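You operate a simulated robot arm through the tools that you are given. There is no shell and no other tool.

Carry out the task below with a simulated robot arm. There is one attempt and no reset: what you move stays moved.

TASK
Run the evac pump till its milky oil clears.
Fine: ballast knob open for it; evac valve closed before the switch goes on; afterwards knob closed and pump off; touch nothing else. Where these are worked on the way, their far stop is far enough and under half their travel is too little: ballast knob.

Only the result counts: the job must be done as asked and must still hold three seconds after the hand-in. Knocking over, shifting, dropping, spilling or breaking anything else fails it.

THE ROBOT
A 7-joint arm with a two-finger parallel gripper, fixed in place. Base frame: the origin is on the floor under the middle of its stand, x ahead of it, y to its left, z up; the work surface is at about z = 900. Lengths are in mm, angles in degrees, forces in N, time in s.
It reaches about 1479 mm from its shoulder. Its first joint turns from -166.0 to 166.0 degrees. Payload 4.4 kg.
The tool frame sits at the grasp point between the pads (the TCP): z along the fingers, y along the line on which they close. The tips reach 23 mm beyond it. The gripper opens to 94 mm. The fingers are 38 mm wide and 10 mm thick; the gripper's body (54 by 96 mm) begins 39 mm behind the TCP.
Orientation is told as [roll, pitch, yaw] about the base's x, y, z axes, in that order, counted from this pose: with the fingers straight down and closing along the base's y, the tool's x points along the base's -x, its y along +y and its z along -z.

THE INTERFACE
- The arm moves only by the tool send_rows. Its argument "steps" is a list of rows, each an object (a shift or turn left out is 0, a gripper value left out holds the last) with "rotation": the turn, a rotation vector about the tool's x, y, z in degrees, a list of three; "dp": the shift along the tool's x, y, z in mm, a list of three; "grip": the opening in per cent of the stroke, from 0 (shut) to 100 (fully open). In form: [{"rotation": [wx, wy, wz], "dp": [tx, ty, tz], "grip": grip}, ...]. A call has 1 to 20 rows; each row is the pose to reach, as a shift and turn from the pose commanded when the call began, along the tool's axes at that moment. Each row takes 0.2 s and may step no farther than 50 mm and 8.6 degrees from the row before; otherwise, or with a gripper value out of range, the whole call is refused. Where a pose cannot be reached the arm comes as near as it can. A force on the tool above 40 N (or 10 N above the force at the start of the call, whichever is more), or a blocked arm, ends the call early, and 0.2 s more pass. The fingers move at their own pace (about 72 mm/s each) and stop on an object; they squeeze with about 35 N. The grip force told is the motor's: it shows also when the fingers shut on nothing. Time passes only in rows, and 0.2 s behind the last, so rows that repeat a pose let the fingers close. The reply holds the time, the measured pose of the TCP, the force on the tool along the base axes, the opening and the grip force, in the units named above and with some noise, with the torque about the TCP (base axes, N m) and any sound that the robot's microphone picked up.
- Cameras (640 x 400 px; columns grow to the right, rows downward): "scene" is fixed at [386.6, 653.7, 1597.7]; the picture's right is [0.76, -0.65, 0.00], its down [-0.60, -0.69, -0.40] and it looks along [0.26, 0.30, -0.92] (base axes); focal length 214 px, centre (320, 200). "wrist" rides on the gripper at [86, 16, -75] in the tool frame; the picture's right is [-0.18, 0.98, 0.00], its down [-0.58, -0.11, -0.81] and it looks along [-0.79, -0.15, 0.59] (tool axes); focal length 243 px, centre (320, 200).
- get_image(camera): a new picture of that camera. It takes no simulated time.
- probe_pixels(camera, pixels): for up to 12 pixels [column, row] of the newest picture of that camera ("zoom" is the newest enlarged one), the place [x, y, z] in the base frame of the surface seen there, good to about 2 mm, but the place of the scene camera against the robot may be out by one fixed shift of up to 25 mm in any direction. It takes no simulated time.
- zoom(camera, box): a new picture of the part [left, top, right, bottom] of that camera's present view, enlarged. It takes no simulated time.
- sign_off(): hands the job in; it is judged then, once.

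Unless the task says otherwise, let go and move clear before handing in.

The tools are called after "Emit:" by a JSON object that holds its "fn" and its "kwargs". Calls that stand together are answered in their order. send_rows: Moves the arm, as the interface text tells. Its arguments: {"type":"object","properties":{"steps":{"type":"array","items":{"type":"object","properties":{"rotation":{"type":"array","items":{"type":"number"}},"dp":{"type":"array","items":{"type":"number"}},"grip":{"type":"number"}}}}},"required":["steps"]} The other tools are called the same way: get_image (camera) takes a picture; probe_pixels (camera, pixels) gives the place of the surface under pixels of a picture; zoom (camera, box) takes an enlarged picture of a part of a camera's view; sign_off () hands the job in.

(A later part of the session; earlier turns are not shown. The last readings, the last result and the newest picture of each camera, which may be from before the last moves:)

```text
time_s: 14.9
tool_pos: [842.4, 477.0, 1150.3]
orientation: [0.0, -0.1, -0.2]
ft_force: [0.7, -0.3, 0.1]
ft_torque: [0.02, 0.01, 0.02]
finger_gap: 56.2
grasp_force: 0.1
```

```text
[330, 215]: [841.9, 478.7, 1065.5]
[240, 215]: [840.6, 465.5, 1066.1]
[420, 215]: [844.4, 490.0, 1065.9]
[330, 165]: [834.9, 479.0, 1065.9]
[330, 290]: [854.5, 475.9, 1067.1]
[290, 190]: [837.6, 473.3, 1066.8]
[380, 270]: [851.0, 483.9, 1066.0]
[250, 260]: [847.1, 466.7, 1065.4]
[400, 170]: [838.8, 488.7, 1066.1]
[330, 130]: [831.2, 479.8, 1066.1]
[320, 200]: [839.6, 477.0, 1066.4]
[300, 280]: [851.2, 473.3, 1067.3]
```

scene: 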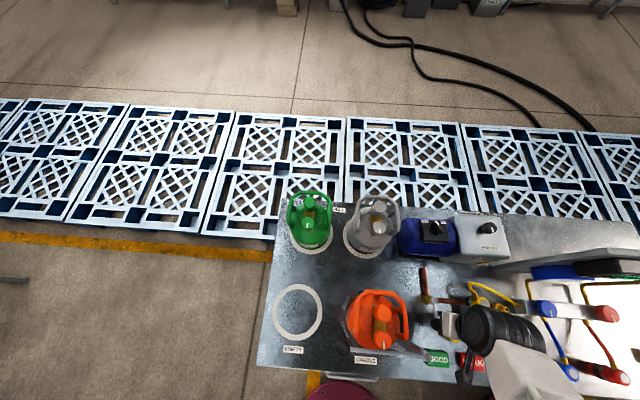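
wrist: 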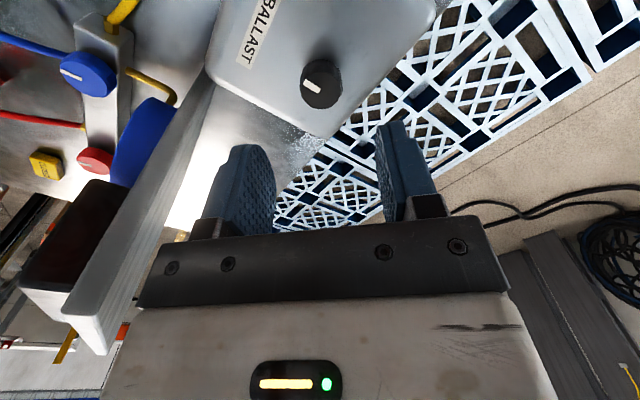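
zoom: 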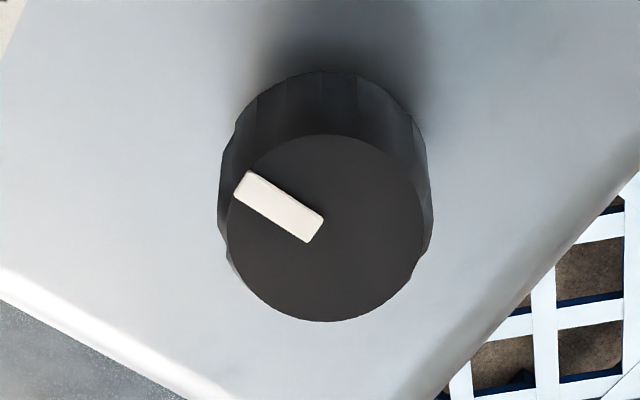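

The knob centre refines to about (844,478) with top z=1066. I'll lower so the fingertips reach about z=1050 on both sides, then close.

Emit:
{"fn": "send_rows", "kwargs": {"steps": [{"dp": [-1.6, 1, 25]}, {"dp": [-1.6, 1, 50]}, {"dp": [-1.6, 1, 68]}, {"dp": [-1.6, 1, 77]}, {"dp": [-1.6, 1, 77], "grip": 0}, {"dp": [-1.6, 1, 77]}, {"dp": [-1.6, 1, 77]}]}}

Emit:
{"fn": "get_image", "kwargs": {"camera": "wrist"}}

Emit:
{"fn": "zoom", "kwargs": {"camera": "scene", "box": [400, 180, 560, 290]}}

```text
time_s: 16.5
tool_pos: [842.7, 477.4, 1071.5]
orientation: [0.0, -0.2, 0.0]
ft_force: [-0.2, 3.2, -0.8]
ft_torque: [-0.15, -1.07, 0.05]
finger_gap: 29.9
grasp_force: 45.1
```

```text
taken
```

wrist: 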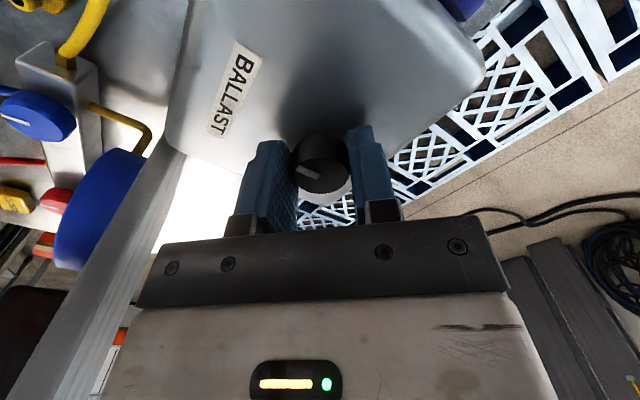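

```text
3.64 times, centred on (480, 235) of scene
```

zoom: 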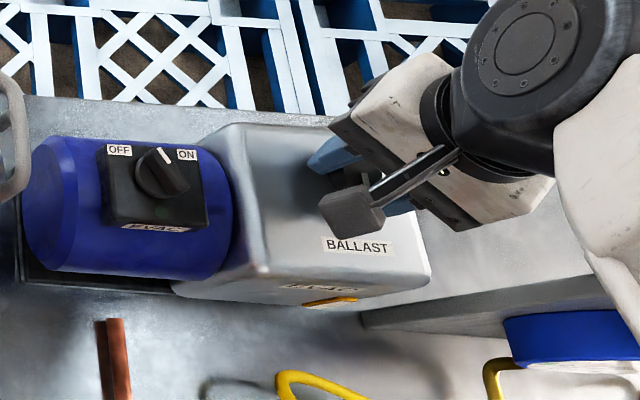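

The knob is held (gap 29.9 mm). I'll try a small counter-clockwise turn and watch the torque about z.

Emit:
{"fn": "send_rows", "kwargs": {"steps": [{"rotation": [0, 0, -4]}, {"rotation": [0, 0, -8]}, {"rotation": [0, 0, -12]}]}}

Emit:
{"fn": "get_image", "kwargs": {"camera": "wrist"}}

Emit:
{"fn": "zoom", "kwargs": {"camera": "wrist", "box": [270, 110, 370, 210]}}

```text
time_s: 17.3
tool_pos: [843.6, 476.8, 1073.2]
orientation: [0.0, 0.0, 12.0]
ft_force: [-26.5, -21.2, 0.1]
ft_torque: [-0.12, 0.97, -0.07]
finger_gap: 29.5
grasp_force: 44.7
```

```text
taken
```

wrist: 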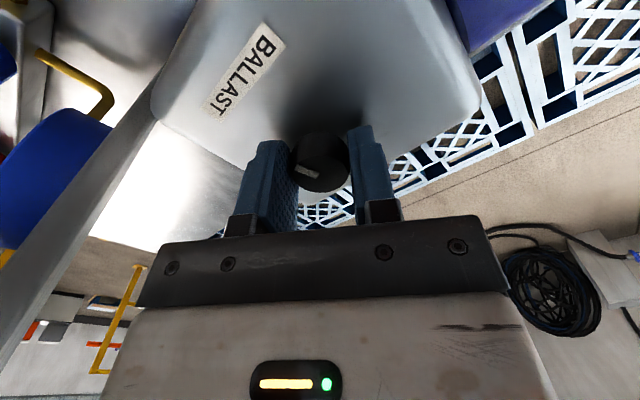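

```text
4.00 times, centred on (320, 160) of wrist
```

zoom: 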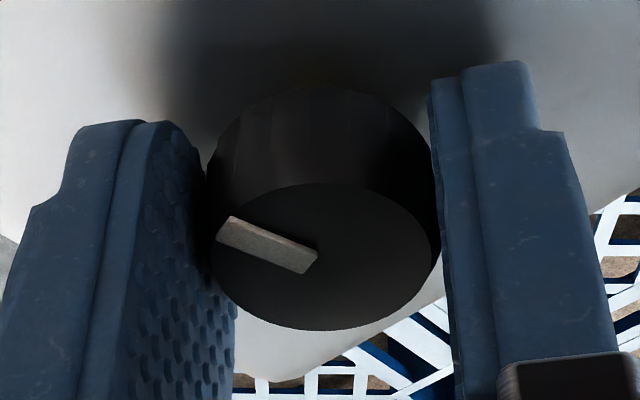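

The knob seems to be turning (pointer at zoom (265,245) still same relative to fingers), torque is small but a lateral force of about 34 N shows I'm off-centre. I'll let go slightly and recheck alignment and the pointer's new angle.

Emit:
{"fn": "send_rows", "kwargs": {"steps": [{"grip": 50}, {"grip": 50}]}}

Emit:
{"fn": "zoom", "kwargs": {"camera": "wrist", "box": [270, 110, 370, 210]}}

Emit:
{"fn": "probe_pixels", "kwargs": {"camera": "zoom", "pixels": [[320, 250], [225, 235], [420, 260], [320, 200], [330, 315], [300, 262], [240, 235], [270, 300], [380, 215], [250, 210], [400, 290], [320, 130]]}}

```text
time_s: 17.9
tool_pos: [845.2, 478.0, 1073.6]
orientation: [0.0, -0.1, 11.9]
ft_force: [0.2, 0.2, -0.7]
ft_torque: [-0.02, 0.02, -0.01]
finger_gap: 47.2
grasp_force: 0.0
```

```text
4.00 times, centred on (320, 160) of wrist
```

zoom: 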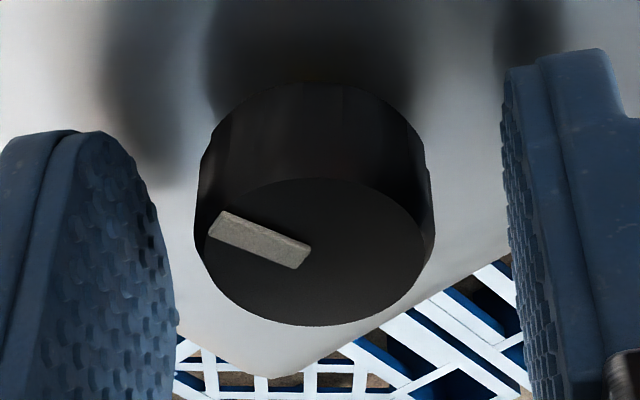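

```text
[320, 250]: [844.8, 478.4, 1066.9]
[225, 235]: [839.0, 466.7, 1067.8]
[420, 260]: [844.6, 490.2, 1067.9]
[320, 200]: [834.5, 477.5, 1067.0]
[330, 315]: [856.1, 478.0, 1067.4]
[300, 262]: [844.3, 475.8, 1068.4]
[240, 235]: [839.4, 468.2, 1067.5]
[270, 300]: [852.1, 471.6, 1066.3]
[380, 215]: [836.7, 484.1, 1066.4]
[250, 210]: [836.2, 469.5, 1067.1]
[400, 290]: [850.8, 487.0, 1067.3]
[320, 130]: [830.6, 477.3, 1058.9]
```

The pointer has turned from about −134° to −119°, so the knob turns counter-clockwise with the gripper, which is the usual opening sense. The centre is (844.8,478.4); I'll regrip from here and turn on, watching the lateral force.

Emit:
{"fn": "send_rows", "kwargs": {"steps": [{"grip": 0}, {"grip": 0}, {"grip": 0}]}}

```text
time_s: 18.7
tool_pos: [843.9, 476.6, 1072.2]
orientation: [0.0, -0.2, 11.9]
ft_force: [2.2, -14.6, 0.4]
ft_torque: [-0.23, -0.02, 0.0]
finger_gap: 29.4
grasp_force: 45.0
```

On regripping there is −14.6 N along y, meaning I'm about 0.9 mm too far in +y. I'll shift to relieve it and then turn 8° to see how the forces develop.

Emit:
{"fn": "send_rows", "kwargs": {"steps": [{"dp": [0.2, -0.9, 0]}, {"dp": [0.2, -0.9, 0]}]}}

Emit:
{"fn": "send_rows", "kwargs": {"steps": [{"rotation": [0, 0, -4]}, {"rotation": [0, 0, -8]}]}}

```text
time_s: 19.3
tool_pos: [844.4, 476.7, 1073.3]
orientation: [0.1, -0.2, 11.8]
ft_force: [4.7, -1.5, 2.5]
ft_torque: [-0.09, 0.46, 0.02]
finger_gap: 29.6
grasp_force: 45.0
```

```text
time_s: 19.9
tool_pos: [844.6, 476.2, 1072.5]
orientation: [0.1, -0.2, 20.0]
ft_force: [18.6, 9.8, -4.7]
ft_torque: [0.21, -0.09, 0.03]
finger_gap: 30.0
grasp_force: 44.8
```

The side force swings to (18.6, 9.8) N, from small tracking errors of about 1 mm. I'll correct by shifting along the force while turning on in moderate steps.

Emit:
{"fn": "send_rows", "kwargs": {"steps": [{"dp": [-1.2, 0.2, 0]}, {"dp": [-1.2, 0.2, 0], "rotation": [0, 0, -5]}, {"dp": [-1.2, 0.2, 0], "rotation": [0, 0, -10]}]}}

```text
time_s: 20.7
tool_pos: [844.8, 476.0, 1072.1]
orientation: [0.0, -0.2, 29.8]
ft_force: [-14.1, -9.8, 2.7]
ft_torque: [-0.66, 1.25, -0.01]
finger_gap: 30.0
grasp_force: 44.7
```

Forces stay moderate and the z-torque is nearly zero, so the knob is still turning freely. I'll continue another 15° with a half-size correction.

Emit:
{"fn": "send_rows", "kwargs": {"steps": [{"dp": [0.5, 0, 0]}, {"dp": [0.5, 0, 0], "rotation": [0, 0, -5]}, {"dp": [0.5, 0, 0], "rotation": [0, 0, -10]}, {"dp": [0.5, 0, 0], "rotation": [0, 0, -15]}]}}

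Emit:
{"fn": "zoom", "kwargs": {"camera": "wrist", "box": [270, 110, 370, 210]}}

```text
time_s: 21.7
tool_pos: [846.2, 476.6, 1073.1]
orientation: [-0.2, -0.3, 45.0]
ft_force: [15.7, 17.3, 6.6]
ft_torque: [1.02, -0.88, -0.02]
finger_gap: 29.4
grasp_force: 44.9
```

```text
4.00 times, centred on (320, 160) of wrist
```

zoom: 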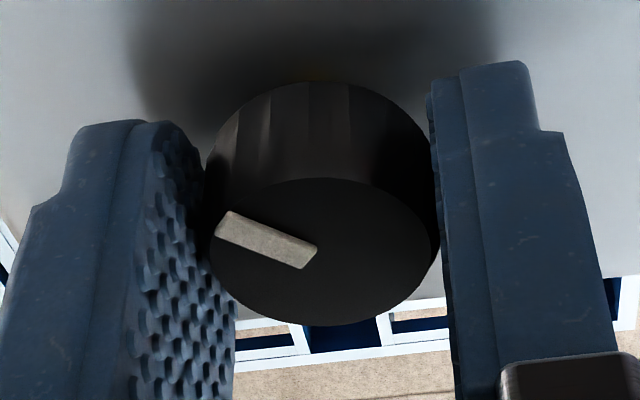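

The pointer keeps its place relative to the fingers, so the knob has now turned about 45°. I'll keep turning counter-clockwise.

Emit:
{"fn": "send_rows", "kwargs": {"steps": [{"dp": [-0.6, 0, 0]}, {"dp": [-0.6, 0, 0], "rotation": [0, 0, -5]}, {"dp": [-0.6, 0, 0], "rotation": [0, 0, -10]}, {"dp": [-0.6, 0, 0], "rotation": [0, 0, -15]}, {"dp": [-0.6, 0, 0], "rotation": [0, 0, -20]}]}}

```text
time_s: 22.9
tool_pos: [845.1, 476.8, 1073.7]
orientation: [-0.1, -0.1, 65.0]
ft_force: [-12.3, -22.9, 28.6]
ft_torque: [0.18, 0.31, 0.01]
finger_gap: 29.8
grasp_force: 45.1
```

Still turning freely; there's now some z-force (28.6 N), so I'll lift slightly and ease the side force while continuing.

Emit:
{"fn": "send_rows", "kwargs": {"steps": [{"dp": [0.6, 0, -0.8]}, {"dp": [0.6, 0, -0.8], "rotation": [0, 0, -5]}, {"dp": [0.6, 0, -0.8], "rotation": [0, 0, -10]}, {"dp": [0.6, 0, -0.8], "rotation": [0, 0, -15]}]}}

Emit:
{"fn": "zoom", "kwargs": {"camera": "wrist", "box": [270, 110, 370, 210]}}

```text
time_s: 23.9
tool_pos: [845.0, 476.8, 1072.7]
orientation: [-0.1, -0.1, 79.9]
ft_force: [8.3, 7.5, 17.8]
ft_torque: [1.41, 0.08, -0.03]
finger_gap: 29.7
grasp_force: 44.9
```

```text
4.00 times, centred on (320, 160) of wrist
```

zoom: 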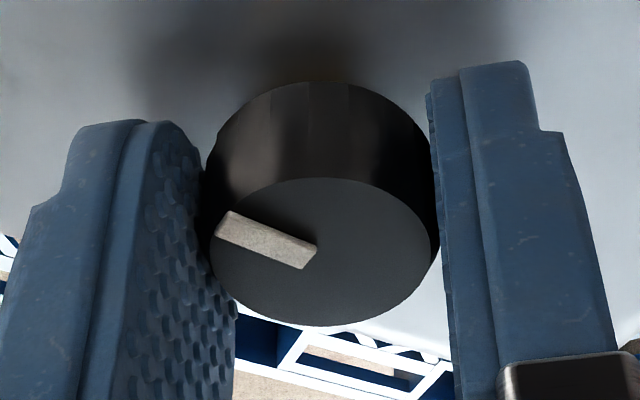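

The knob has followed to about 80° of turn with no stop yet. I'll go on.

Emit:
{"fn": "send_rows", "kwargs": {"steps": [{"dp": [0, 0, -0.5]}, {"dp": [0, 0, -0.5], "rotation": [0, 0, -5]}, {"dp": [0, 0, -0.5], "rotation": [0, 0, -10]}, {"dp": [0, 0, -0.5], "rotation": [0, 0, -15]}, {"dp": [0, 0, -0.5], "rotation": [0, 0, -20]}]}}

Emit:
{"fn": "zoom", "kwargs": {"camera": "wrist", "box": [270, 110, 370, 210]}}

```text
time_s: 25.1
tool_pos: [844.4, 476.7, 1072.8]
orientation: [-0.1, 0.0, 99.9]
ft_force: [26.9, 7.7, 2.1]
ft_torque: [1.15, -0.12, -0.02]
finger_gap: 29.8
grasp_force: 45.3
```

```text
4.00 times, centred on (320, 160) of wrist
```

zoom: 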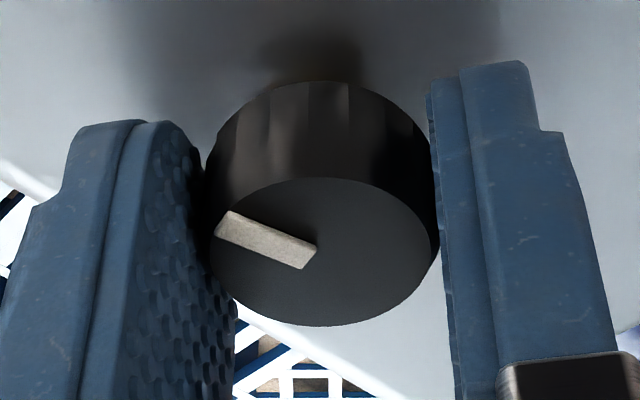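

It has turned 100° and still follows. I'll shift 0.8 mm to relieve the 27 N side force and continue.

Emit:
{"fn": "send_rows", "kwargs": {"steps": [{"dp": [0, -0.8, 0]}, {"dp": [0, -0.8, 0], "rotation": [0, 0, -5]}, {"dp": [0, -0.8, 0], "rotation": [0, 0, -10]}, {"dp": [0, -0.8, 0], "rotation": [0, 0, -15]}, {"dp": [0, -0.8, 0], "rotation": [0, 0, -20]}]}}

Emit:
{"fn": "zoom", "kwargs": {"camera": "wrist", "box": [270, 110, 370, 210]}}

```text
time_s: 26.3
tool_pos: [843.7, 478.1, 1073.2]
orientation: [-0.1, 0.0, 120.0]
ft_force: [-18.6, -6.7, -8.3]
ft_torque: [0.1, 0.29, -0.49]
finger_gap: 29.7
grasp_force: 44.8
```

```text
4.00 times, centred on (320, 160) of wrist
```

zoom: 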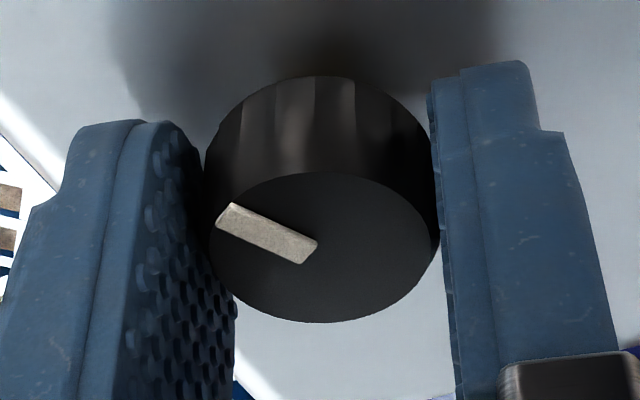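

The z-torque has jumped to −0.49 N·m and the pointer has begun to slip slightly in the fingers, suggesting the far stop at about 118°. I'll press 4° more to confirm.

Emit:
{"fn": "send_rows", "kwargs": {"steps": [{"rotation": [0, 0, -2]}, {"rotation": [0, 0, -4]}, {"rotation": [0, 0, -6]}]}}

Emit:
{"fn": "zoom", "kwargs": {"camera": "wrist", "box": [270, 110, 370, 210]}}

```text
time_s: 27.1
tool_pos: [845.1, 476.5, 1073.1]
orientation: [-0.1, 0.0, 126.0]
ft_force: [-36.3, -3.1, -13.8]
ft_torque: [-0.05, 0.7, -0.34]
finger_gap: 29.8
grasp_force: 44.9
```

```text
4.00 times, centred on (320, 160) of wrist
```

zoom: 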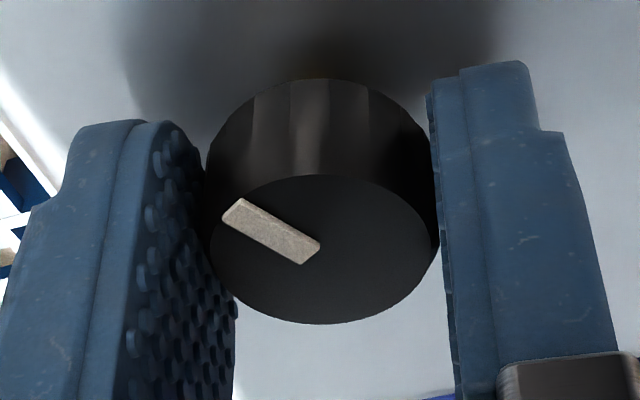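

The pointer has slipped visibly relative to the fingers, confirming the far stop at roughly 118° of counter-clockwise turn. I'll release and rise to look at the result.

Emit:
{"fn": "send_rows", "kwargs": {"steps": [{"grip": 60}, {"grip": 60}, {"dp": [0, 0, -20]}, {"dp": [0, 0, -50]}, {"dp": [0, 0, -80]}]}}

Emit:
{"fn": "get_image", "kwargs": {"camera": "wrist"}}

Emit:
{"fn": "get_image", "kwargs": {"camera": "scene"}}

Emit:
{"fn": "zoom", "kwargs": {"camera": "wrist", "box": [270, 45, 370, 125]}}

```text
time_s: 28.3
tool_pos: [845.0, 477.3, 1151.7]
orientation: [-0.1, 0.1, 125.9]
ft_force: [0.3, 0.4, 0.1]
ft_torque: [-0.03, -0.01, 0.02]
finger_gap: 56.2
grasp_force: 0.0
```

```text
taken
```

wrist: 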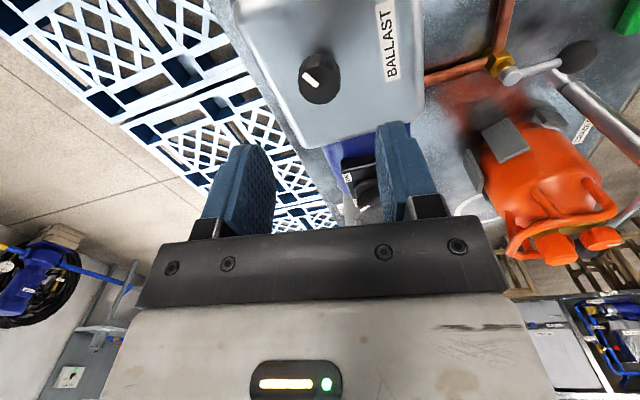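

```text
taken
```

scene: 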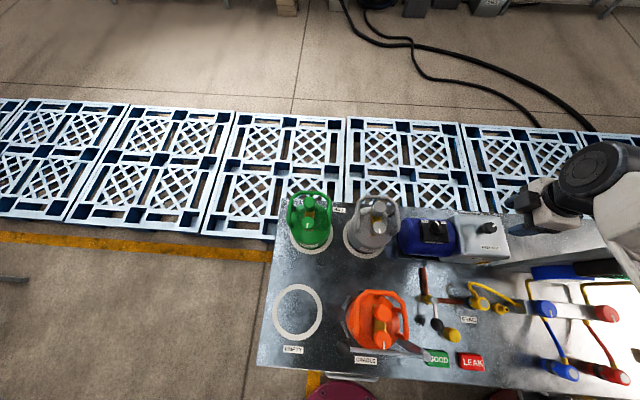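

```text
5.00 times, centred on (320, 85) of wrist
```

zoom: 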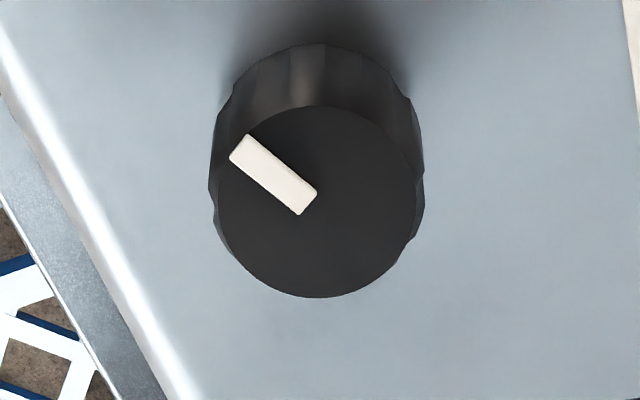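

The knob pointer now sits at zoom (272,175), i.e. turned far round from the label, and the valve lever is still perpendicular. Next I'll move to view the pump switch closely with yaw about 85°.

Emit:
{"fn": "send_rows", "kwargs": {"steps": [{"dp": [-13, 26, 0], "rotation": [0, 0, 8.2], "grip": 60}, {"dp": [-26, 53, 3], "rotation": [0, 0, 16.4]}, {"dp": [-39, 79, 6], "rotation": [0, 0, 24.6]}, {"dp": [-51, 105, 9], "rotation": [0, 0, 32.8]}, {"dp": [-64, 131, 13], "rotation": [0, 0, 41]}, {"dp": [-64, 131, 13], "rotation": [0, 0, 41]}]}}

Emit:
{"fn": "get_image", "kwargs": {"camera": "wrist"}}

Emit:
{"fn": "zoom", "kwargs": {"camera": "scene", "box": [400, 190, 520, 265]}}

```text
time_s: 29.7
tool_pos: [698.2, 452.9, 1140.9]
orientation: [-0.1, 0.0, 84.8]
ft_force: [0.2, 0.0, 0.0]
ft_torque: [-0.03, 0.0, 0.0]
finger_gap: 56.4
grasp_force: 0.1
```

```text
taken
```

wrist: 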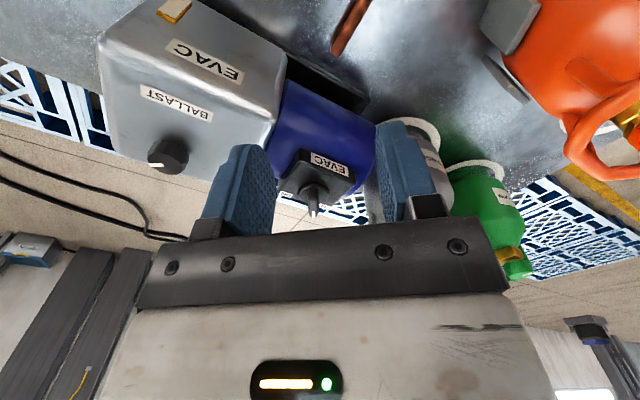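

```text
5.33 times, centred on (460, 228) of scene
```

zoom: 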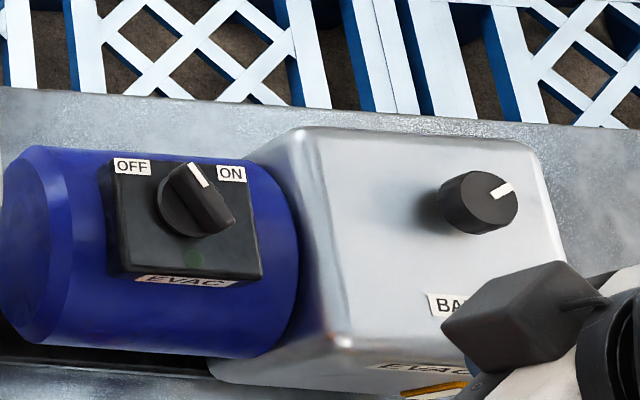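

In the wrist view the switch handle at (313,192) appears end-on, so the bar lies along roughly the viewing direction. I'll zoom and probe it.

Emit:
{"fn": "zoom", "kwargs": {"camera": "wrist", "box": [265, 140, 365, 230]}}

Emit:
{"fn": "probe_pixels", "kwargs": {"camera": "zoom", "pixels": [[300, 230], [300, 260], [290, 200], [295, 290], [240, 220], [350, 220], [310, 100], [170, 190], [440, 200], [300, 215], [320, 230], [280, 230]]}}

Emit:
{"fn": "zoom", "kwargs": {"camera": "scene", "box": [410, 212, 460, 245]}}

Emit:
{"fn": "probe_pixels", "kwargs": {"camera": "zoom", "pixels": [[340, 150], [400, 220], [320, 115], [375, 150], [290, 200], [220, 110], [410, 125], [330, 290], [440, 290], [180, 290], [360, 190], [300, 240]]}}

```text
4.44 times, centred on (315, 185) of wrist
```

zoom: 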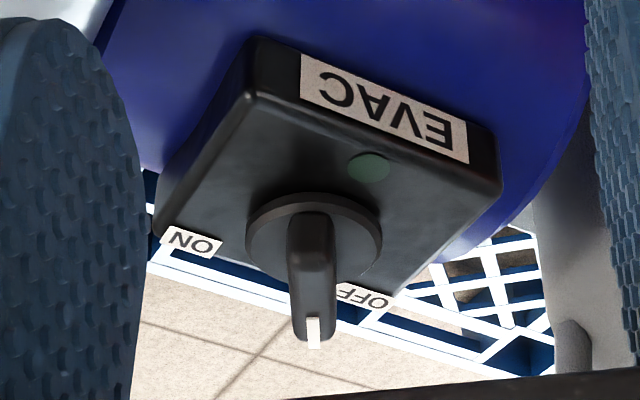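

```text
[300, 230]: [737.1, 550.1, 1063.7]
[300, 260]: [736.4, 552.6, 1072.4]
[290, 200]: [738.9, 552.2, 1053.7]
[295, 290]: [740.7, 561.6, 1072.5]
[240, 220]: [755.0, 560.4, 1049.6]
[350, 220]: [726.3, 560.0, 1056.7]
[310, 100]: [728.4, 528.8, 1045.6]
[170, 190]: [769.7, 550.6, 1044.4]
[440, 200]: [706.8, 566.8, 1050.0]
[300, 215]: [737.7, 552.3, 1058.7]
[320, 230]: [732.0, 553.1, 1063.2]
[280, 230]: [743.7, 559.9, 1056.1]
```

```text
12.12 times, centred on (435, 228) of scene
```

zoom: 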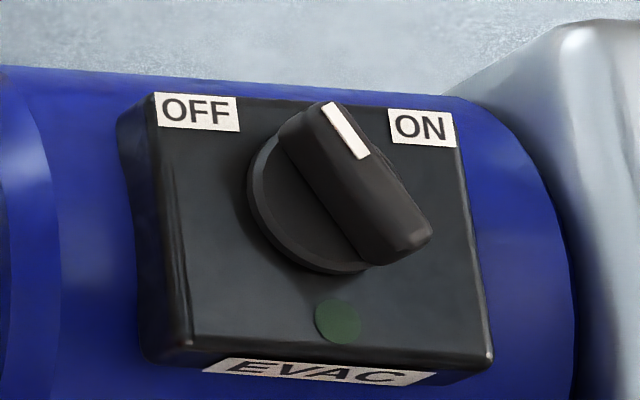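

```text
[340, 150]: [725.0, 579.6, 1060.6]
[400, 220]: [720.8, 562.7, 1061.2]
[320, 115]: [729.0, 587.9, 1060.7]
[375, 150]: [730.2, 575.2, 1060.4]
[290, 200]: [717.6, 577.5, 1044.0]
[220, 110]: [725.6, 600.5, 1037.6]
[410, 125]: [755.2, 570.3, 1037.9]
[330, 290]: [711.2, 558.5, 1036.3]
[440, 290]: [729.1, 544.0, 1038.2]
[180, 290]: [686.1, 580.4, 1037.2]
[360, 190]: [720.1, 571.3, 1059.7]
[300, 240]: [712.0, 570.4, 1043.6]
```

The bar handle is about 10 mm wide, ~36 mm long, top at z≈1072, centred near (738.5,568) and pointing at about 73° — by OFF, lamp dark. I'll move above it with yaw 73° so the fingers straddle the bar.

Emit:
{"fn": "send_rows", "kwargs": {"steps": [{"dp": [-30, -7, 0], "rotation": [0, 0, 3]}, {"dp": [-60, -15, 5], "rotation": [0, 0, 6]}, {"dp": [-90, -22, 12], "rotation": [0, 0, 9]}, {"dp": [-118.3, -29.9, 21], "rotation": [0, 0, 12]}, {"dp": [-118.3, -29.9, 21], "rotation": [0, 0, 12], "grip": 45}]}}

Emit:
{"fn": "get_image", "kwargs": {"camera": "wrist"}}

Emit:
{"fn": "zoom", "kwargs": {"camera": "wrist", "box": [265, 60, 365, 150]}}

```text
time_s: 30.9
tool_pos: [737.4, 569.1, 1118.3]
orientation: [-0.1, 0.0, 72.9]
ft_force: [-0.3, -0.3, -0.2]
ft_torque: [0.02, 0.0, -0.01]
finger_gap: 42.8
grasp_force: 0.0
```

```text
taken
```

wrist: 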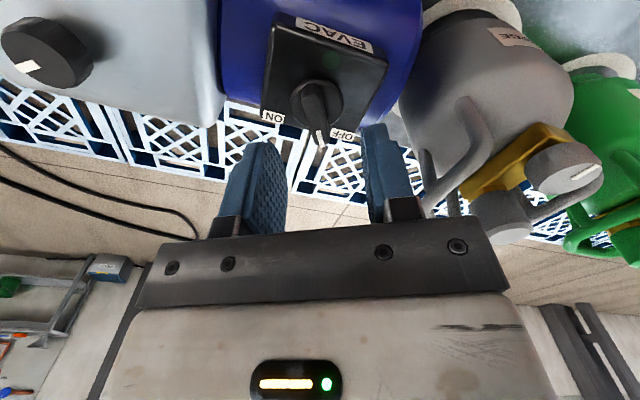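

```text
4.44 times, centred on (315, 105) of wrist
```

zoom: 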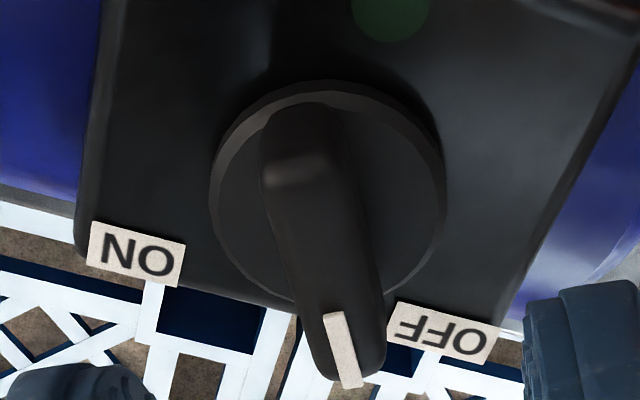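

I'll probe the bar's ends and disc from this near view to fix its centre and angle.

Emit:
{"fn": "probe_pixels", "kwargs": {"camera": "zoom", "pixels": [[300, 180], [305, 200], [315, 250], [325, 300], [340, 330], [345, 372], [230, 220], [420, 220], [400, 130], [140, 255], [440, 330], [265, 100]]}}

```text
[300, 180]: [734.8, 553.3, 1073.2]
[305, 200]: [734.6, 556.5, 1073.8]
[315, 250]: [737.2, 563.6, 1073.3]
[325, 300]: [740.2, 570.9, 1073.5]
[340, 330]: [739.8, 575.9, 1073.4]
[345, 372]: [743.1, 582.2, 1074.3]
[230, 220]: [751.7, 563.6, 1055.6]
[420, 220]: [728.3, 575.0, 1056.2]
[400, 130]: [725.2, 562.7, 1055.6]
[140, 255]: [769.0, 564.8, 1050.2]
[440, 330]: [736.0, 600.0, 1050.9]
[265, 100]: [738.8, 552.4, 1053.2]
```

The bar runs from about (734,551) to (744,584) at 74°, centred at (738.8,567.8), matching my position. I'll lower 35 mm and close on the bar.

Emit:
{"fn": "send_rows", "kwargs": {"steps": [{"dp": [0, 0, 12], "rotation": [0, 0, -1]}, {"dp": [0, 0, 24], "rotation": [0, 0, -1]}, {"dp": [0, 0, 35], "rotation": [0, 0, -1]}, {"dp": [0, 0, 35], "rotation": [0, 0, -1], "grip": 0}, {"dp": [0, 0, 35], "rotation": [0, 0, -1]}, {"dp": [0, 0, 35], "rotation": [0, 0, -1]}]}}

Emit:
{"fn": "zoom", "kwargs": {"camera": "wrist", "box": [265, 90, 385, 190]}}

```text
time_s: 32.3
tool_pos: [738.6, 569.9, 1083.7]
orientation: [-0.1, 0.0, 73.9]
ft_force: [-13.0, -4.5, 1.3]
ft_torque: [0.33, 0.16, -0.01]
finger_gap: 11.1
grasp_force: 45.3
stopped in row 6: the force on the tool passed its limit at 42 N (the readings are from after the stop); the commanded pose is now the measured one
```

```text
4.00 times, centred on (325, 140) of wrist
```

zoom: 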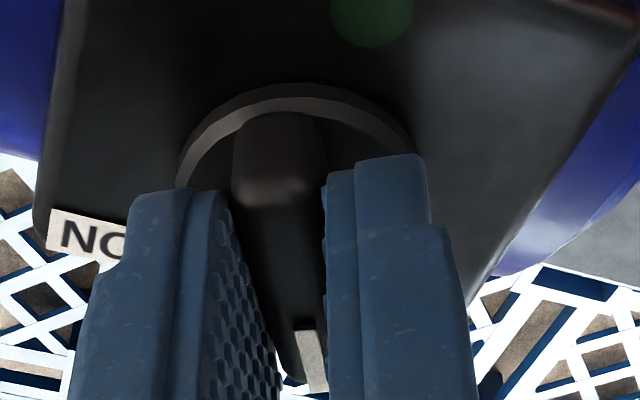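

The bar is gripped (gap 11.1 mm). I'll now turn clockwise toward ON in steps, shifting slightly to relieve the side force.

Emit:
{"fn": "send_rows", "kwargs": {"steps": [{"dp": [0.2, 0.5, 0]}, {"dp": [0.2, 0.4, 0], "rotation": [0, 0, 4]}, {"dp": [0.2, 0.3, 0], "rotation": [0, 0, 8]}, {"dp": [0.3, 0.2, 0], "rotation": [0, 0, 12]}]}}

Emit:
{"fn": "zoom", "kwargs": {"camera": "wrist", "box": [265, 90, 385, 190]}}

```text
time_s: 33.3
tool_pos: [740.7, 570.1, 1084.1]
orientation: [-0.1, -0.1, 61.9]
ft_force: [14.6, 29.5, -12.3]
ft_torque: [-0.03, 0.1, 0.01]
finger_gap: 10.9
grasp_force: 45.4
```

```text
4.00 times, centred on (325, 140) of wrist
```

zoom: 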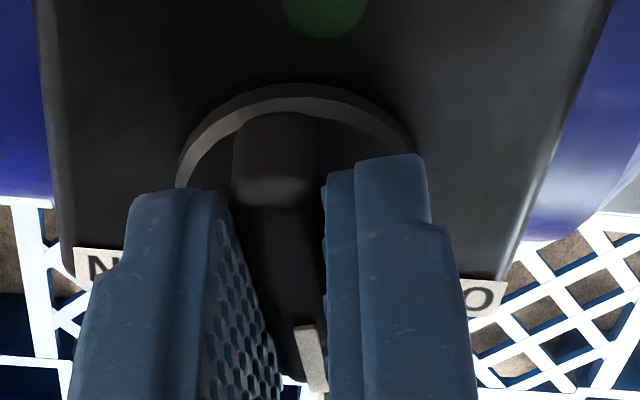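

The switch is turning with the fingers; I'll ease the 30 N side force and keep turning.

Emit:
{"fn": "send_rows", "kwargs": {"steps": [{"dp": [-1, 0, -0.3]}, {"dp": [-1, 0, -0.3], "rotation": [0, 0, 4]}, {"dp": [-1, 0, -0.3], "rotation": [0, 0, 8]}, {"dp": [-1, 0, -0.3], "rotation": [0, 0, 12]}]}}

Emit:
{"fn": "zoom", "kwargs": {"camera": "wrist", "box": [265, 90, 385, 190]}}

```text
time_s: 34.3
tool_pos: [739.1, 569.2, 1084.2]
orientation: [0.1, 0.0, 49.9]
ft_force: [-13.7, 0.7, -4.0]
ft_torque: [0.39, -0.05, 0.01]
finger_gap: 10.8
grasp_force: 45.5
```

```text
4.00 times, centred on (325, 140) of wrist
```

zoom: 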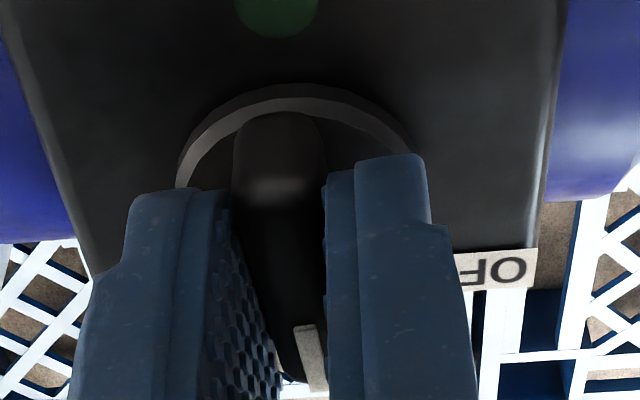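

The handle is now at about 50° and still turning freely. I'll continue.

Emit:
{"fn": "send_rows", "kwargs": {"steps": [{"dp": [0, 0.3, 0]}, {"dp": [0, 0.3, 0], "rotation": [0, 0, 5]}, {"dp": [0, 0.3, 0], "rotation": [0, 0, 10]}, {"dp": [0, 0.3, 0], "rotation": [0, 0, 15]}]}}

Emit:
{"fn": "get_image", "kwargs": {"camera": "wrist"}}

```text
time_s: 35.3
tool_pos: [739.3, 568.8, 1084.0]
orientation: [0.0, 0.0, 34.8]
ft_force: [-23.9, -31.3, 3.2]
ft_torque: [-0.82, 0.86, 0.02]
finger_gap: 10.9
grasp_force: 44.6
```

```text
taken
```

wrist: 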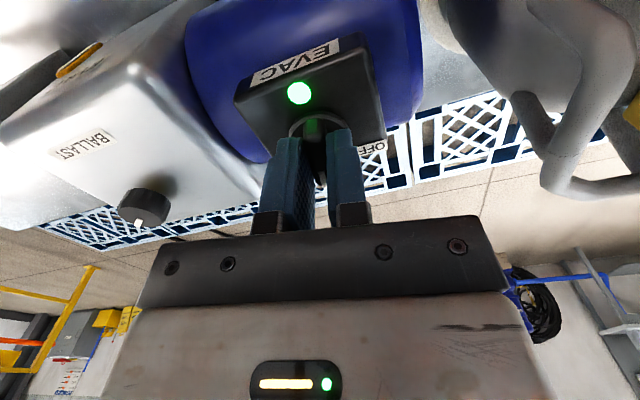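

The lamp at (299,92) is lit bright green — the pump is on. I'll carry the switch on toward its stop so it is fully at ON.

Emit:
{"fn": "send_rows", "kwargs": {"steps": [{"dp": [1, -0.3, 0]}, {"dp": [1, -0.3, 0], "rotation": [0, 0, 5]}, {"dp": [1, -0.3, 0], "rotation": [0, 0, 10]}, {"dp": [1, -0.3, 0], "rotation": [0, 0, 15]}]}}

Emit:
{"fn": "zoom", "kwargs": {"camera": "wrist", "box": [265, 70, 385, 190]}}

Emit:
{"fn": "zoom", "kwargs": {"camera": "scene", "box": [440, 235, 520, 285]}}

```text
time_s: 36.3
tool_pos: [739.9, 568.1, 1084.7]
orientation: [0.0, -0.1, 19.9]
ft_force: [-8.6, -6.7, -3.6]
ft_torque: [0.43, -1.16, -0.02]
finger_gap: 10.7
grasp_force: 44.9
```

```text
3.33 times, centred on (325, 130) of wrist
```

zoom: 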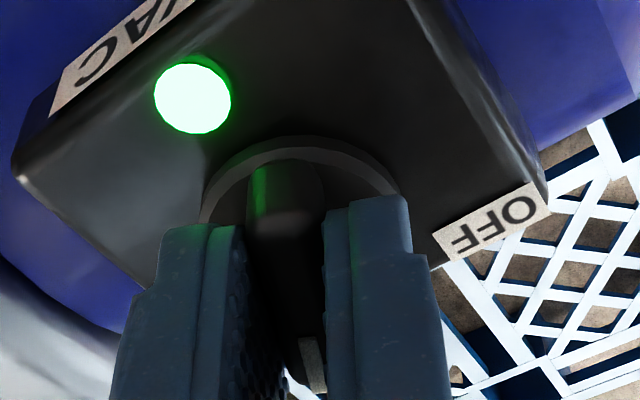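

```text
8.00 times, centred on (480, 260) of scene
```

zoom: 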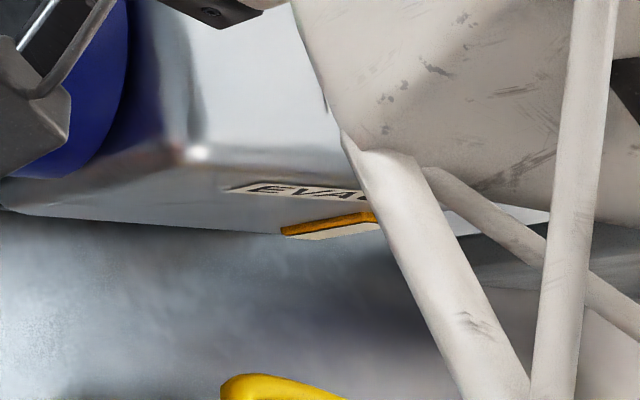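

The lamp stays lit and the handle is at about 20°. I'll turn a few degrees more to find its ON stop.

Emit:
{"fn": "send_rows", "kwargs": {"steps": [{"dp": [0.2, 0, 0], "rotation": [0, 0, 3]}, {"dp": [0.2, 0, 0], "rotation": [0, 0, 6]}, {"dp": [0.2, 0, 0], "rotation": [0, 0, 9]}]}}

Emit:
{"fn": "zoom", "kwargs": {"camera": "wrist", "box": [265, 70, 385, 190]}}

```text
time_s: 37.1
tool_pos: [739.8, 570.0, 1083.4]
orientation: [0.0, -0.1, 10.9]
ft_force: [23.3, 15.1, -5.6]
ft_torque: [0.4, -1.09, 1.65]
finger_gap: 12.4
grasp_force: 45.4
```

```text
3.33 times, centred on (325, 130) of wrist
```

zoom: 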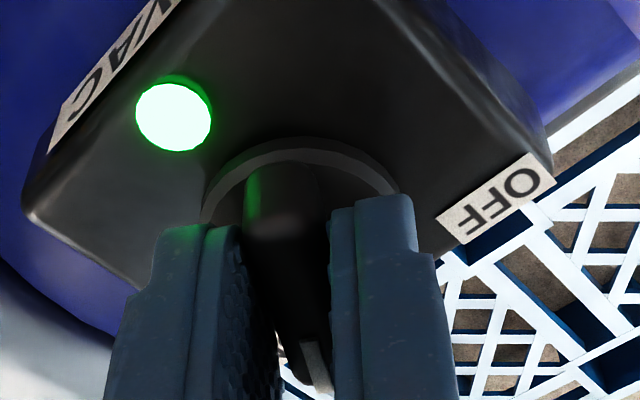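

The z-torque rose to 1.65 N·m, so the switch is on its ON stop with the lamp lit. I'll ease back 4°, release and rise.

Emit:
{"fn": "send_rows", "kwargs": {"steps": [{"rotation": [0, 0, -4]}, {"rotation": [0, 0, -4], "grip": 45}, {"rotation": [0, 0, -4]}, {"dp": [0, 0, -20], "rotation": [0, 0, -4]}, {"dp": [0, 0, -50], "rotation": [0, 0, -4]}, {"dp": [0, 0, -80], "rotation": [0, 0, -4]}]}}

Emit:
{"fn": "get_image", "kwargs": {"camera": "wrist"}}

Emit:
{"fn": "zoom", "kwargs": {"camera": "scene", "box": [400, 190, 520, 285]}}

```text
time_s: 38.5
tool_pos: [738.9, 569.7, 1161.9]
orientation: [0.0, 0.0, 14.9]
ft_force: [-0.1, -0.1, -0.3]
ft_torque: [0.03, 0.02, 0.03]
finger_gap: 42.4
grasp_force: 0.0
```

```text
taken
```

wrist: 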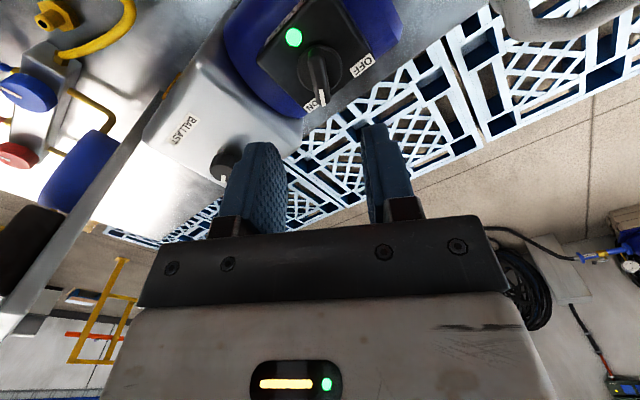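

```text
4.21 times, centred on (460, 238) of scene
```

zoom: 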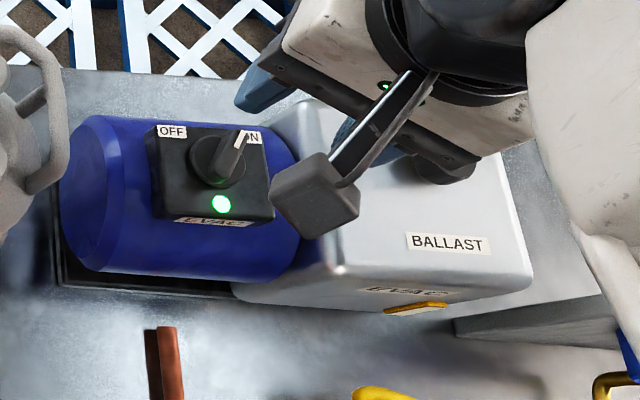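

The pump runs (lamp lit, pointer at ON). I'll go back to the front to watch the sight glass with the wrist camera.

Emit:
{"fn": "send_rows", "kwargs": {"steps": [{"dp": [20, -37, 0], "rotation": [0, 0, -6]}, {"dp": [42, -75, 0], "rotation": [0, 0, -12]}, {"dp": [63, -113, 5], "rotation": [0, 0, -18]}, {"dp": [84, -151, 15], "rotation": [0, 0, -24]}, {"dp": [105, -189, 30], "rotation": [0, 0, -30]}, {"dp": [126, -227, 55], "rotation": [0, 0, -37]}, {"dp": [148, -266, 81], "rotation": [0, 0, -45]}, {"dp": [148, -266, 81], "rotation": [0, 0, -45], "grip": 100}]}}

Emit:
{"fn": "get_image", "kwargs": {"camera": "wrist"}}

Emit:
{"fn": "get_image", "kwargs": {"camera": "scene"}}

```text
refused: row 7 steps farther than a row can; nothing moved
```

```text
taken
```

wrist: 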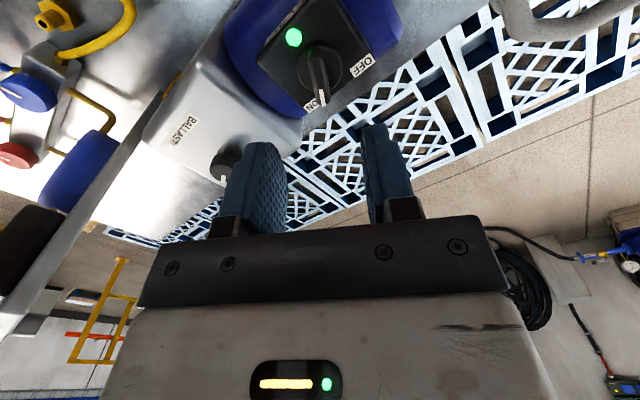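

```text
taken
```

scene: 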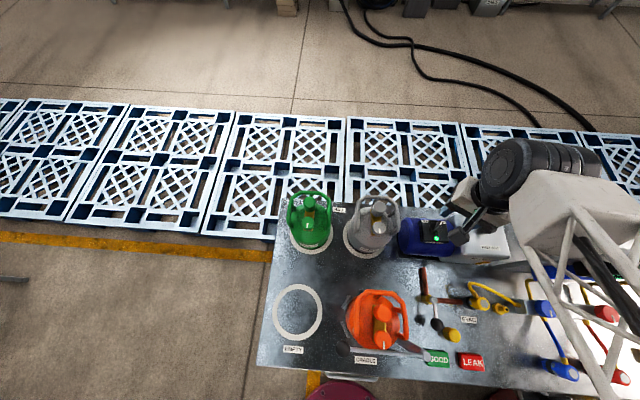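

That call was refused because row 7 stepped too far; nothing moved. I'll resend the same path with smaller, even steps.

Emit:
{"fn": "send_rows", "kwargs": {"steps": [{"dp": [18, -33, 0], "rotation": [0, 0, -5.6]}, {"dp": [37, -66, 4], "rotation": [0, 0, -11.2]}, {"dp": [55, -99, 12], "rotation": [0, 0, -16.8]}, {"dp": [74, -132, 24], "rotation": [0, 0, -22.4]}, {"dp": [92, -166, 37], "rotation": [0, 0, -28]}, {"dp": [111, -199, 51], "rotation": [0, 0, -33.6]}, {"dp": [129, -232, 66], "rotation": [0, 0, -39.2]}, {"dp": [148, -266, 81], "rotation": [0, 0, -45]}, {"dp": [148, -266, 81], "rotation": [0, 0, -45], "grip": 100}]}}

Emit:
{"fn": "get_image", "kwargs": {"camera": "wrist"}}

Emit:
{"fn": "zoom", "kwargs": {"camera": "scene", "box": [400, 190, 520, 285]}}

```text
time_s: 40.5
tool_pos: [665.3, 271.8, 1083.5]
orientation: [0.0, -0.1, 60.0]
ft_force: [-0.4, -0.2, -0.6]
ft_torque: [-0.02, 0.01, 0.01]
finger_gap: 94.2
grasp_force: 0.1
```

```text
taken
```

wrist: 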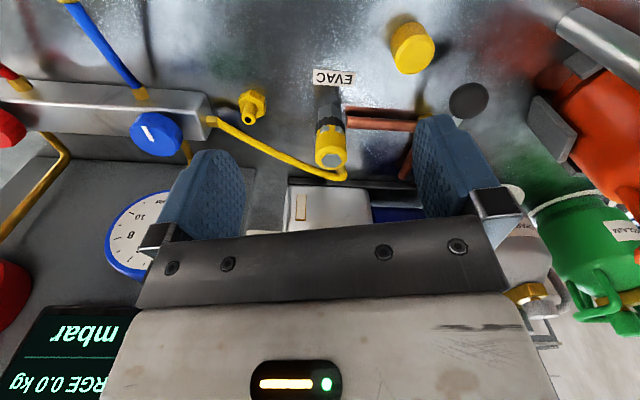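

```text
4.21 times, centred on (460, 238) of scene
```

zoom: 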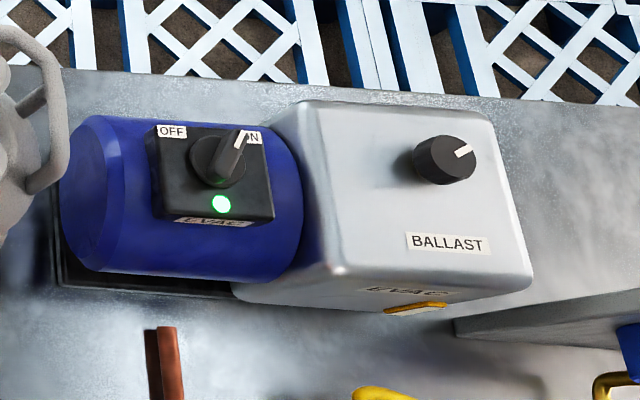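

The scene shows the switch at ON with the lamp green and the ballast pointer at its far stop; the sight glass is at (300,207) in the wrist view. I'll zoom on it and then wait, watching the colour.

Emit:
{"fn": "zoom", "kwargs": {"camera": "wrist", "box": [280, 180, 340, 225]}}

Emit:
{"fn": "zoom", "kwargs": {"camera": "scene", "box": [465, 250, 500, 272]}}

Emit:
{"fn": "send_rows", "kwargs": {"steps": [{"grip": 100}, {"grip": 100}, {"grip": 100}, {"grip": 100}, {"grip": 100}, {"grip": 100}, {"grip": 100}, {"grip": 100}, {"grip": 100}, {"grip": 100}, {"grip": 100}, {"grip": 100}, {"grip": 100}, {"grip": 100}, {"grip": 100}, {"grip": 100}, {"grip": 100}, {"grip": 100}, {"grip": 100}, {"grip": 100}]}}

Emit:
{"fn": "zoom", "kwargs": {"camera": "wrist", "box": [280, 180, 340, 225]}}

```text
8.89 times, centred on (310, 202) of wrist
```

zoom: 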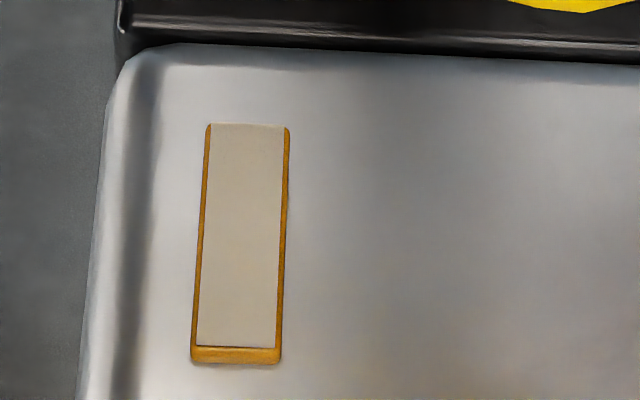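

```text
16.00 times, centred on (482, 261) of scene
```

zoom: 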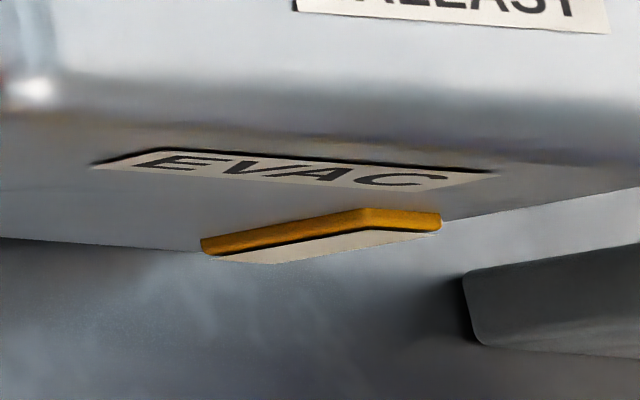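

```text
time_s: 44.7
tool_pos: [664.6, 271.8, 1082.5]
orientation: [0.0, -0.1, 59.9]
ft_force: [0.1, 0.6, 0.5]
ft_torque: [0.01, -0.04, 0.02]
finger_gap: 94.0
grasp_force: 0.0
```

```text
8.89 times, centred on (310, 202) of wrist
```

zoom: 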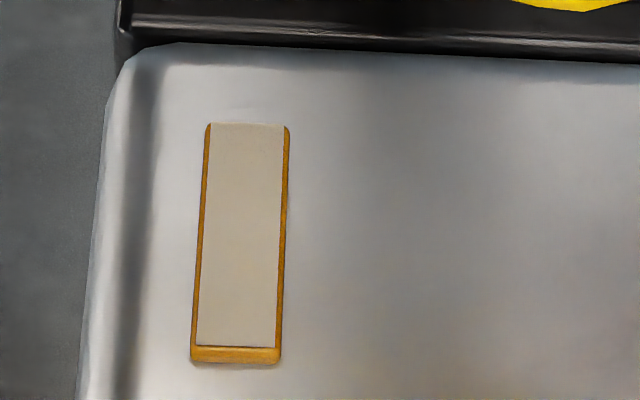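

The glass at zoom (240,235) is still cream after about 9 s of running. I'll keep waiting and recheck.

Emit:
{"fn": "send_rows", "kwargs": {"steps": [{"grip": 100}, {"grip": 100}, {"grip": 100}, {"grip": 100}, {"grip": 100}, {"grip": 100}, {"grip": 100}, {"grip": 100}, {"grip": 100}, {"grip": 100}, {"grip": 100}, {"grip": 100}, {"grip": 100}, {"grip": 100}, {"grip": 100}, {"grip": 100}, {"grip": 100}, {"grip": 100}, {"grip": 100}, {"grip": 100}]}}

Emit:
{"fn": "send_rows", "kwargs": {"steps": [{"grip": 100}, {"grip": 100}, {"grip": 100}, {"grip": 100}, {"grip": 100}, {"grip": 100}, {"grip": 100}, {"grip": 100}, {"grip": 100}, {"grip": 100}, {"grip": 100}, {"grip": 100}, {"grip": 100}, {"grip": 100}, {"grip": 100}, {"grip": 100}, {"grip": 100}, {"grip": 100}, {"grip": 100}, {"grip": 100}]}}

Emit:
{"fn": "zoom", "kwargs": {"camera": "wrist", "box": [280, 180, 340, 225]}}

```text
time_s: 48.9
tool_pos: [665.1, 270.3, 1082.7]
orientation: [0.0, 0.0, 60.0]
ft_force: [0.5, -0.7, -0.4]
ft_torque: [-0.03, -0.08, 0.03]
finger_gap: 94.0
grasp_force: 0.0
```

```text
time_s: 53.1
tool_pos: [664.6, 270.9, 1083.0]
orientation: [-0.1, 0.0, 60.0]
ft_force: [0.2, -0.2, -0.3]
ft_torque: [0.02, -0.01, -0.01]
finger_gap: 93.8
grasp_force: 0.0
```

```text
8.89 times, centred on (310, 202) of wrist
```

zoom: 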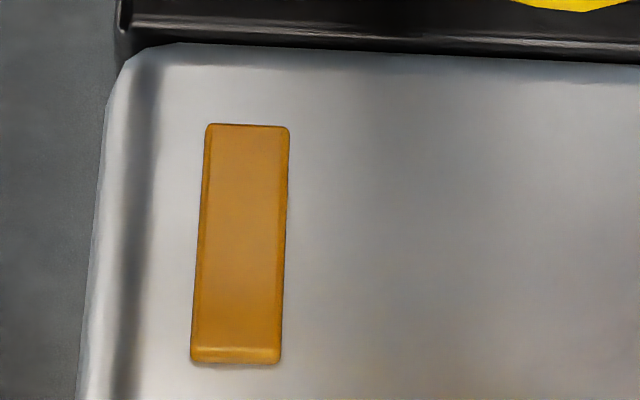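

The sight glass has turned fully amber — the milky oil has cleared. Now I'll return to the ballast knob to close it clockwise, rising first and arriving at yaw 115°.

Emit:
{"fn": "send_rows", "kwargs": {"steps": [{"dp": [-20, -5, -30], "rotation": [0, 0, -6], "grip": 60}, {"dp": [-55, -12, -55], "rotation": [0, 0, -13]}, {"dp": [-92, -19, -67], "rotation": [0, 0, -20]}, {"dp": [-130, -26, -67], "rotation": [0, 0, -27]}, {"dp": [-168, -33, -67], "rotation": [0, 0, -34]}, {"dp": [-206, -40, -67], "rotation": [0, 0, -41]}, {"dp": [-240, -47, -67], "rotation": [0, 0, -48]}, {"dp": [-267.9, -52.9, -67], "rotation": [0, 0, -55]}, {"dp": [-267.9, -52.9, -67], "rotation": [0, 0, -55]}]}}

Emit:
{"fn": "get_image", "kwargs": {"camera": "wrist"}}

Emit:
{"fn": "zoom", "kwargs": {"camera": "wrist", "box": [270, 45, 370, 125]}}

Emit:
{"fn": "probe_pixels", "kwargs": {"camera": "zoom", "pixels": [[320, 200], [225, 200], [415, 200], [320, 110], [320, 290], [250, 140], [390, 260], [250, 260], [390, 140], [320, 230], [300, 190], [270, 170]]}}

```text
time_s: 55.1
tool_pos: [847.4, 479.6, 1149.6]
orientation: [-0.1, 0.1, 115.0]
ft_force: [0.5, 0.2, -0.1]
ft_torque: [0.0, -0.02, 0.02]
finger_gap: 56.5
grasp_force: 0.1
```

```text
taken
```

wrist: 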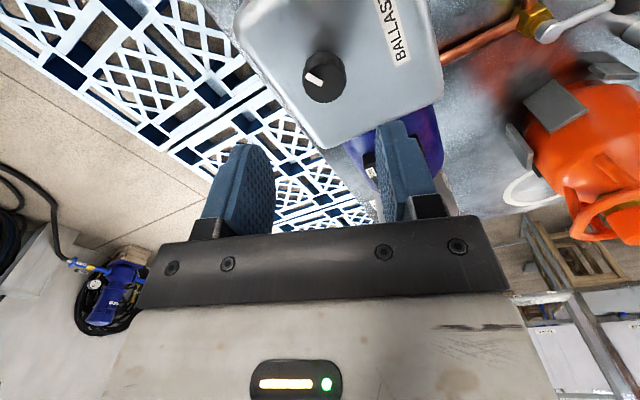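

```text
5.00 times, centred on (320, 85) of wrist
```

zoom: 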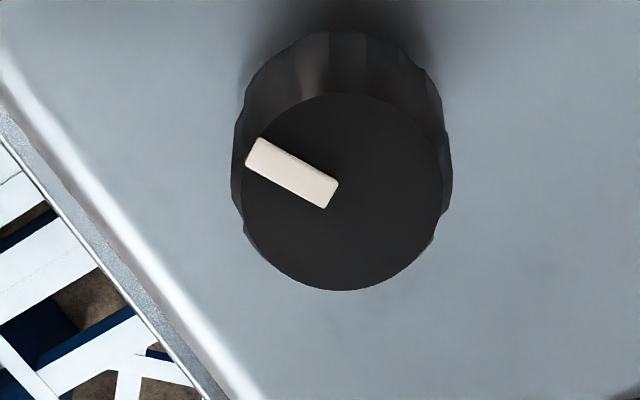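

```text
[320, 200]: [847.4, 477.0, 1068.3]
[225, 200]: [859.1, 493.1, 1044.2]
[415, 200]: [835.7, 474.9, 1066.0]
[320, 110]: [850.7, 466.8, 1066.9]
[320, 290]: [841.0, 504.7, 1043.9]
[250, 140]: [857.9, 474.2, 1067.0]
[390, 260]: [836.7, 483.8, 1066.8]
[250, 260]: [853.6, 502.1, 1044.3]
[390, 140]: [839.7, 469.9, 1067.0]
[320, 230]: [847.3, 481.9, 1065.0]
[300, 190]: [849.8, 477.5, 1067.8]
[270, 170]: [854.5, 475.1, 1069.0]
```

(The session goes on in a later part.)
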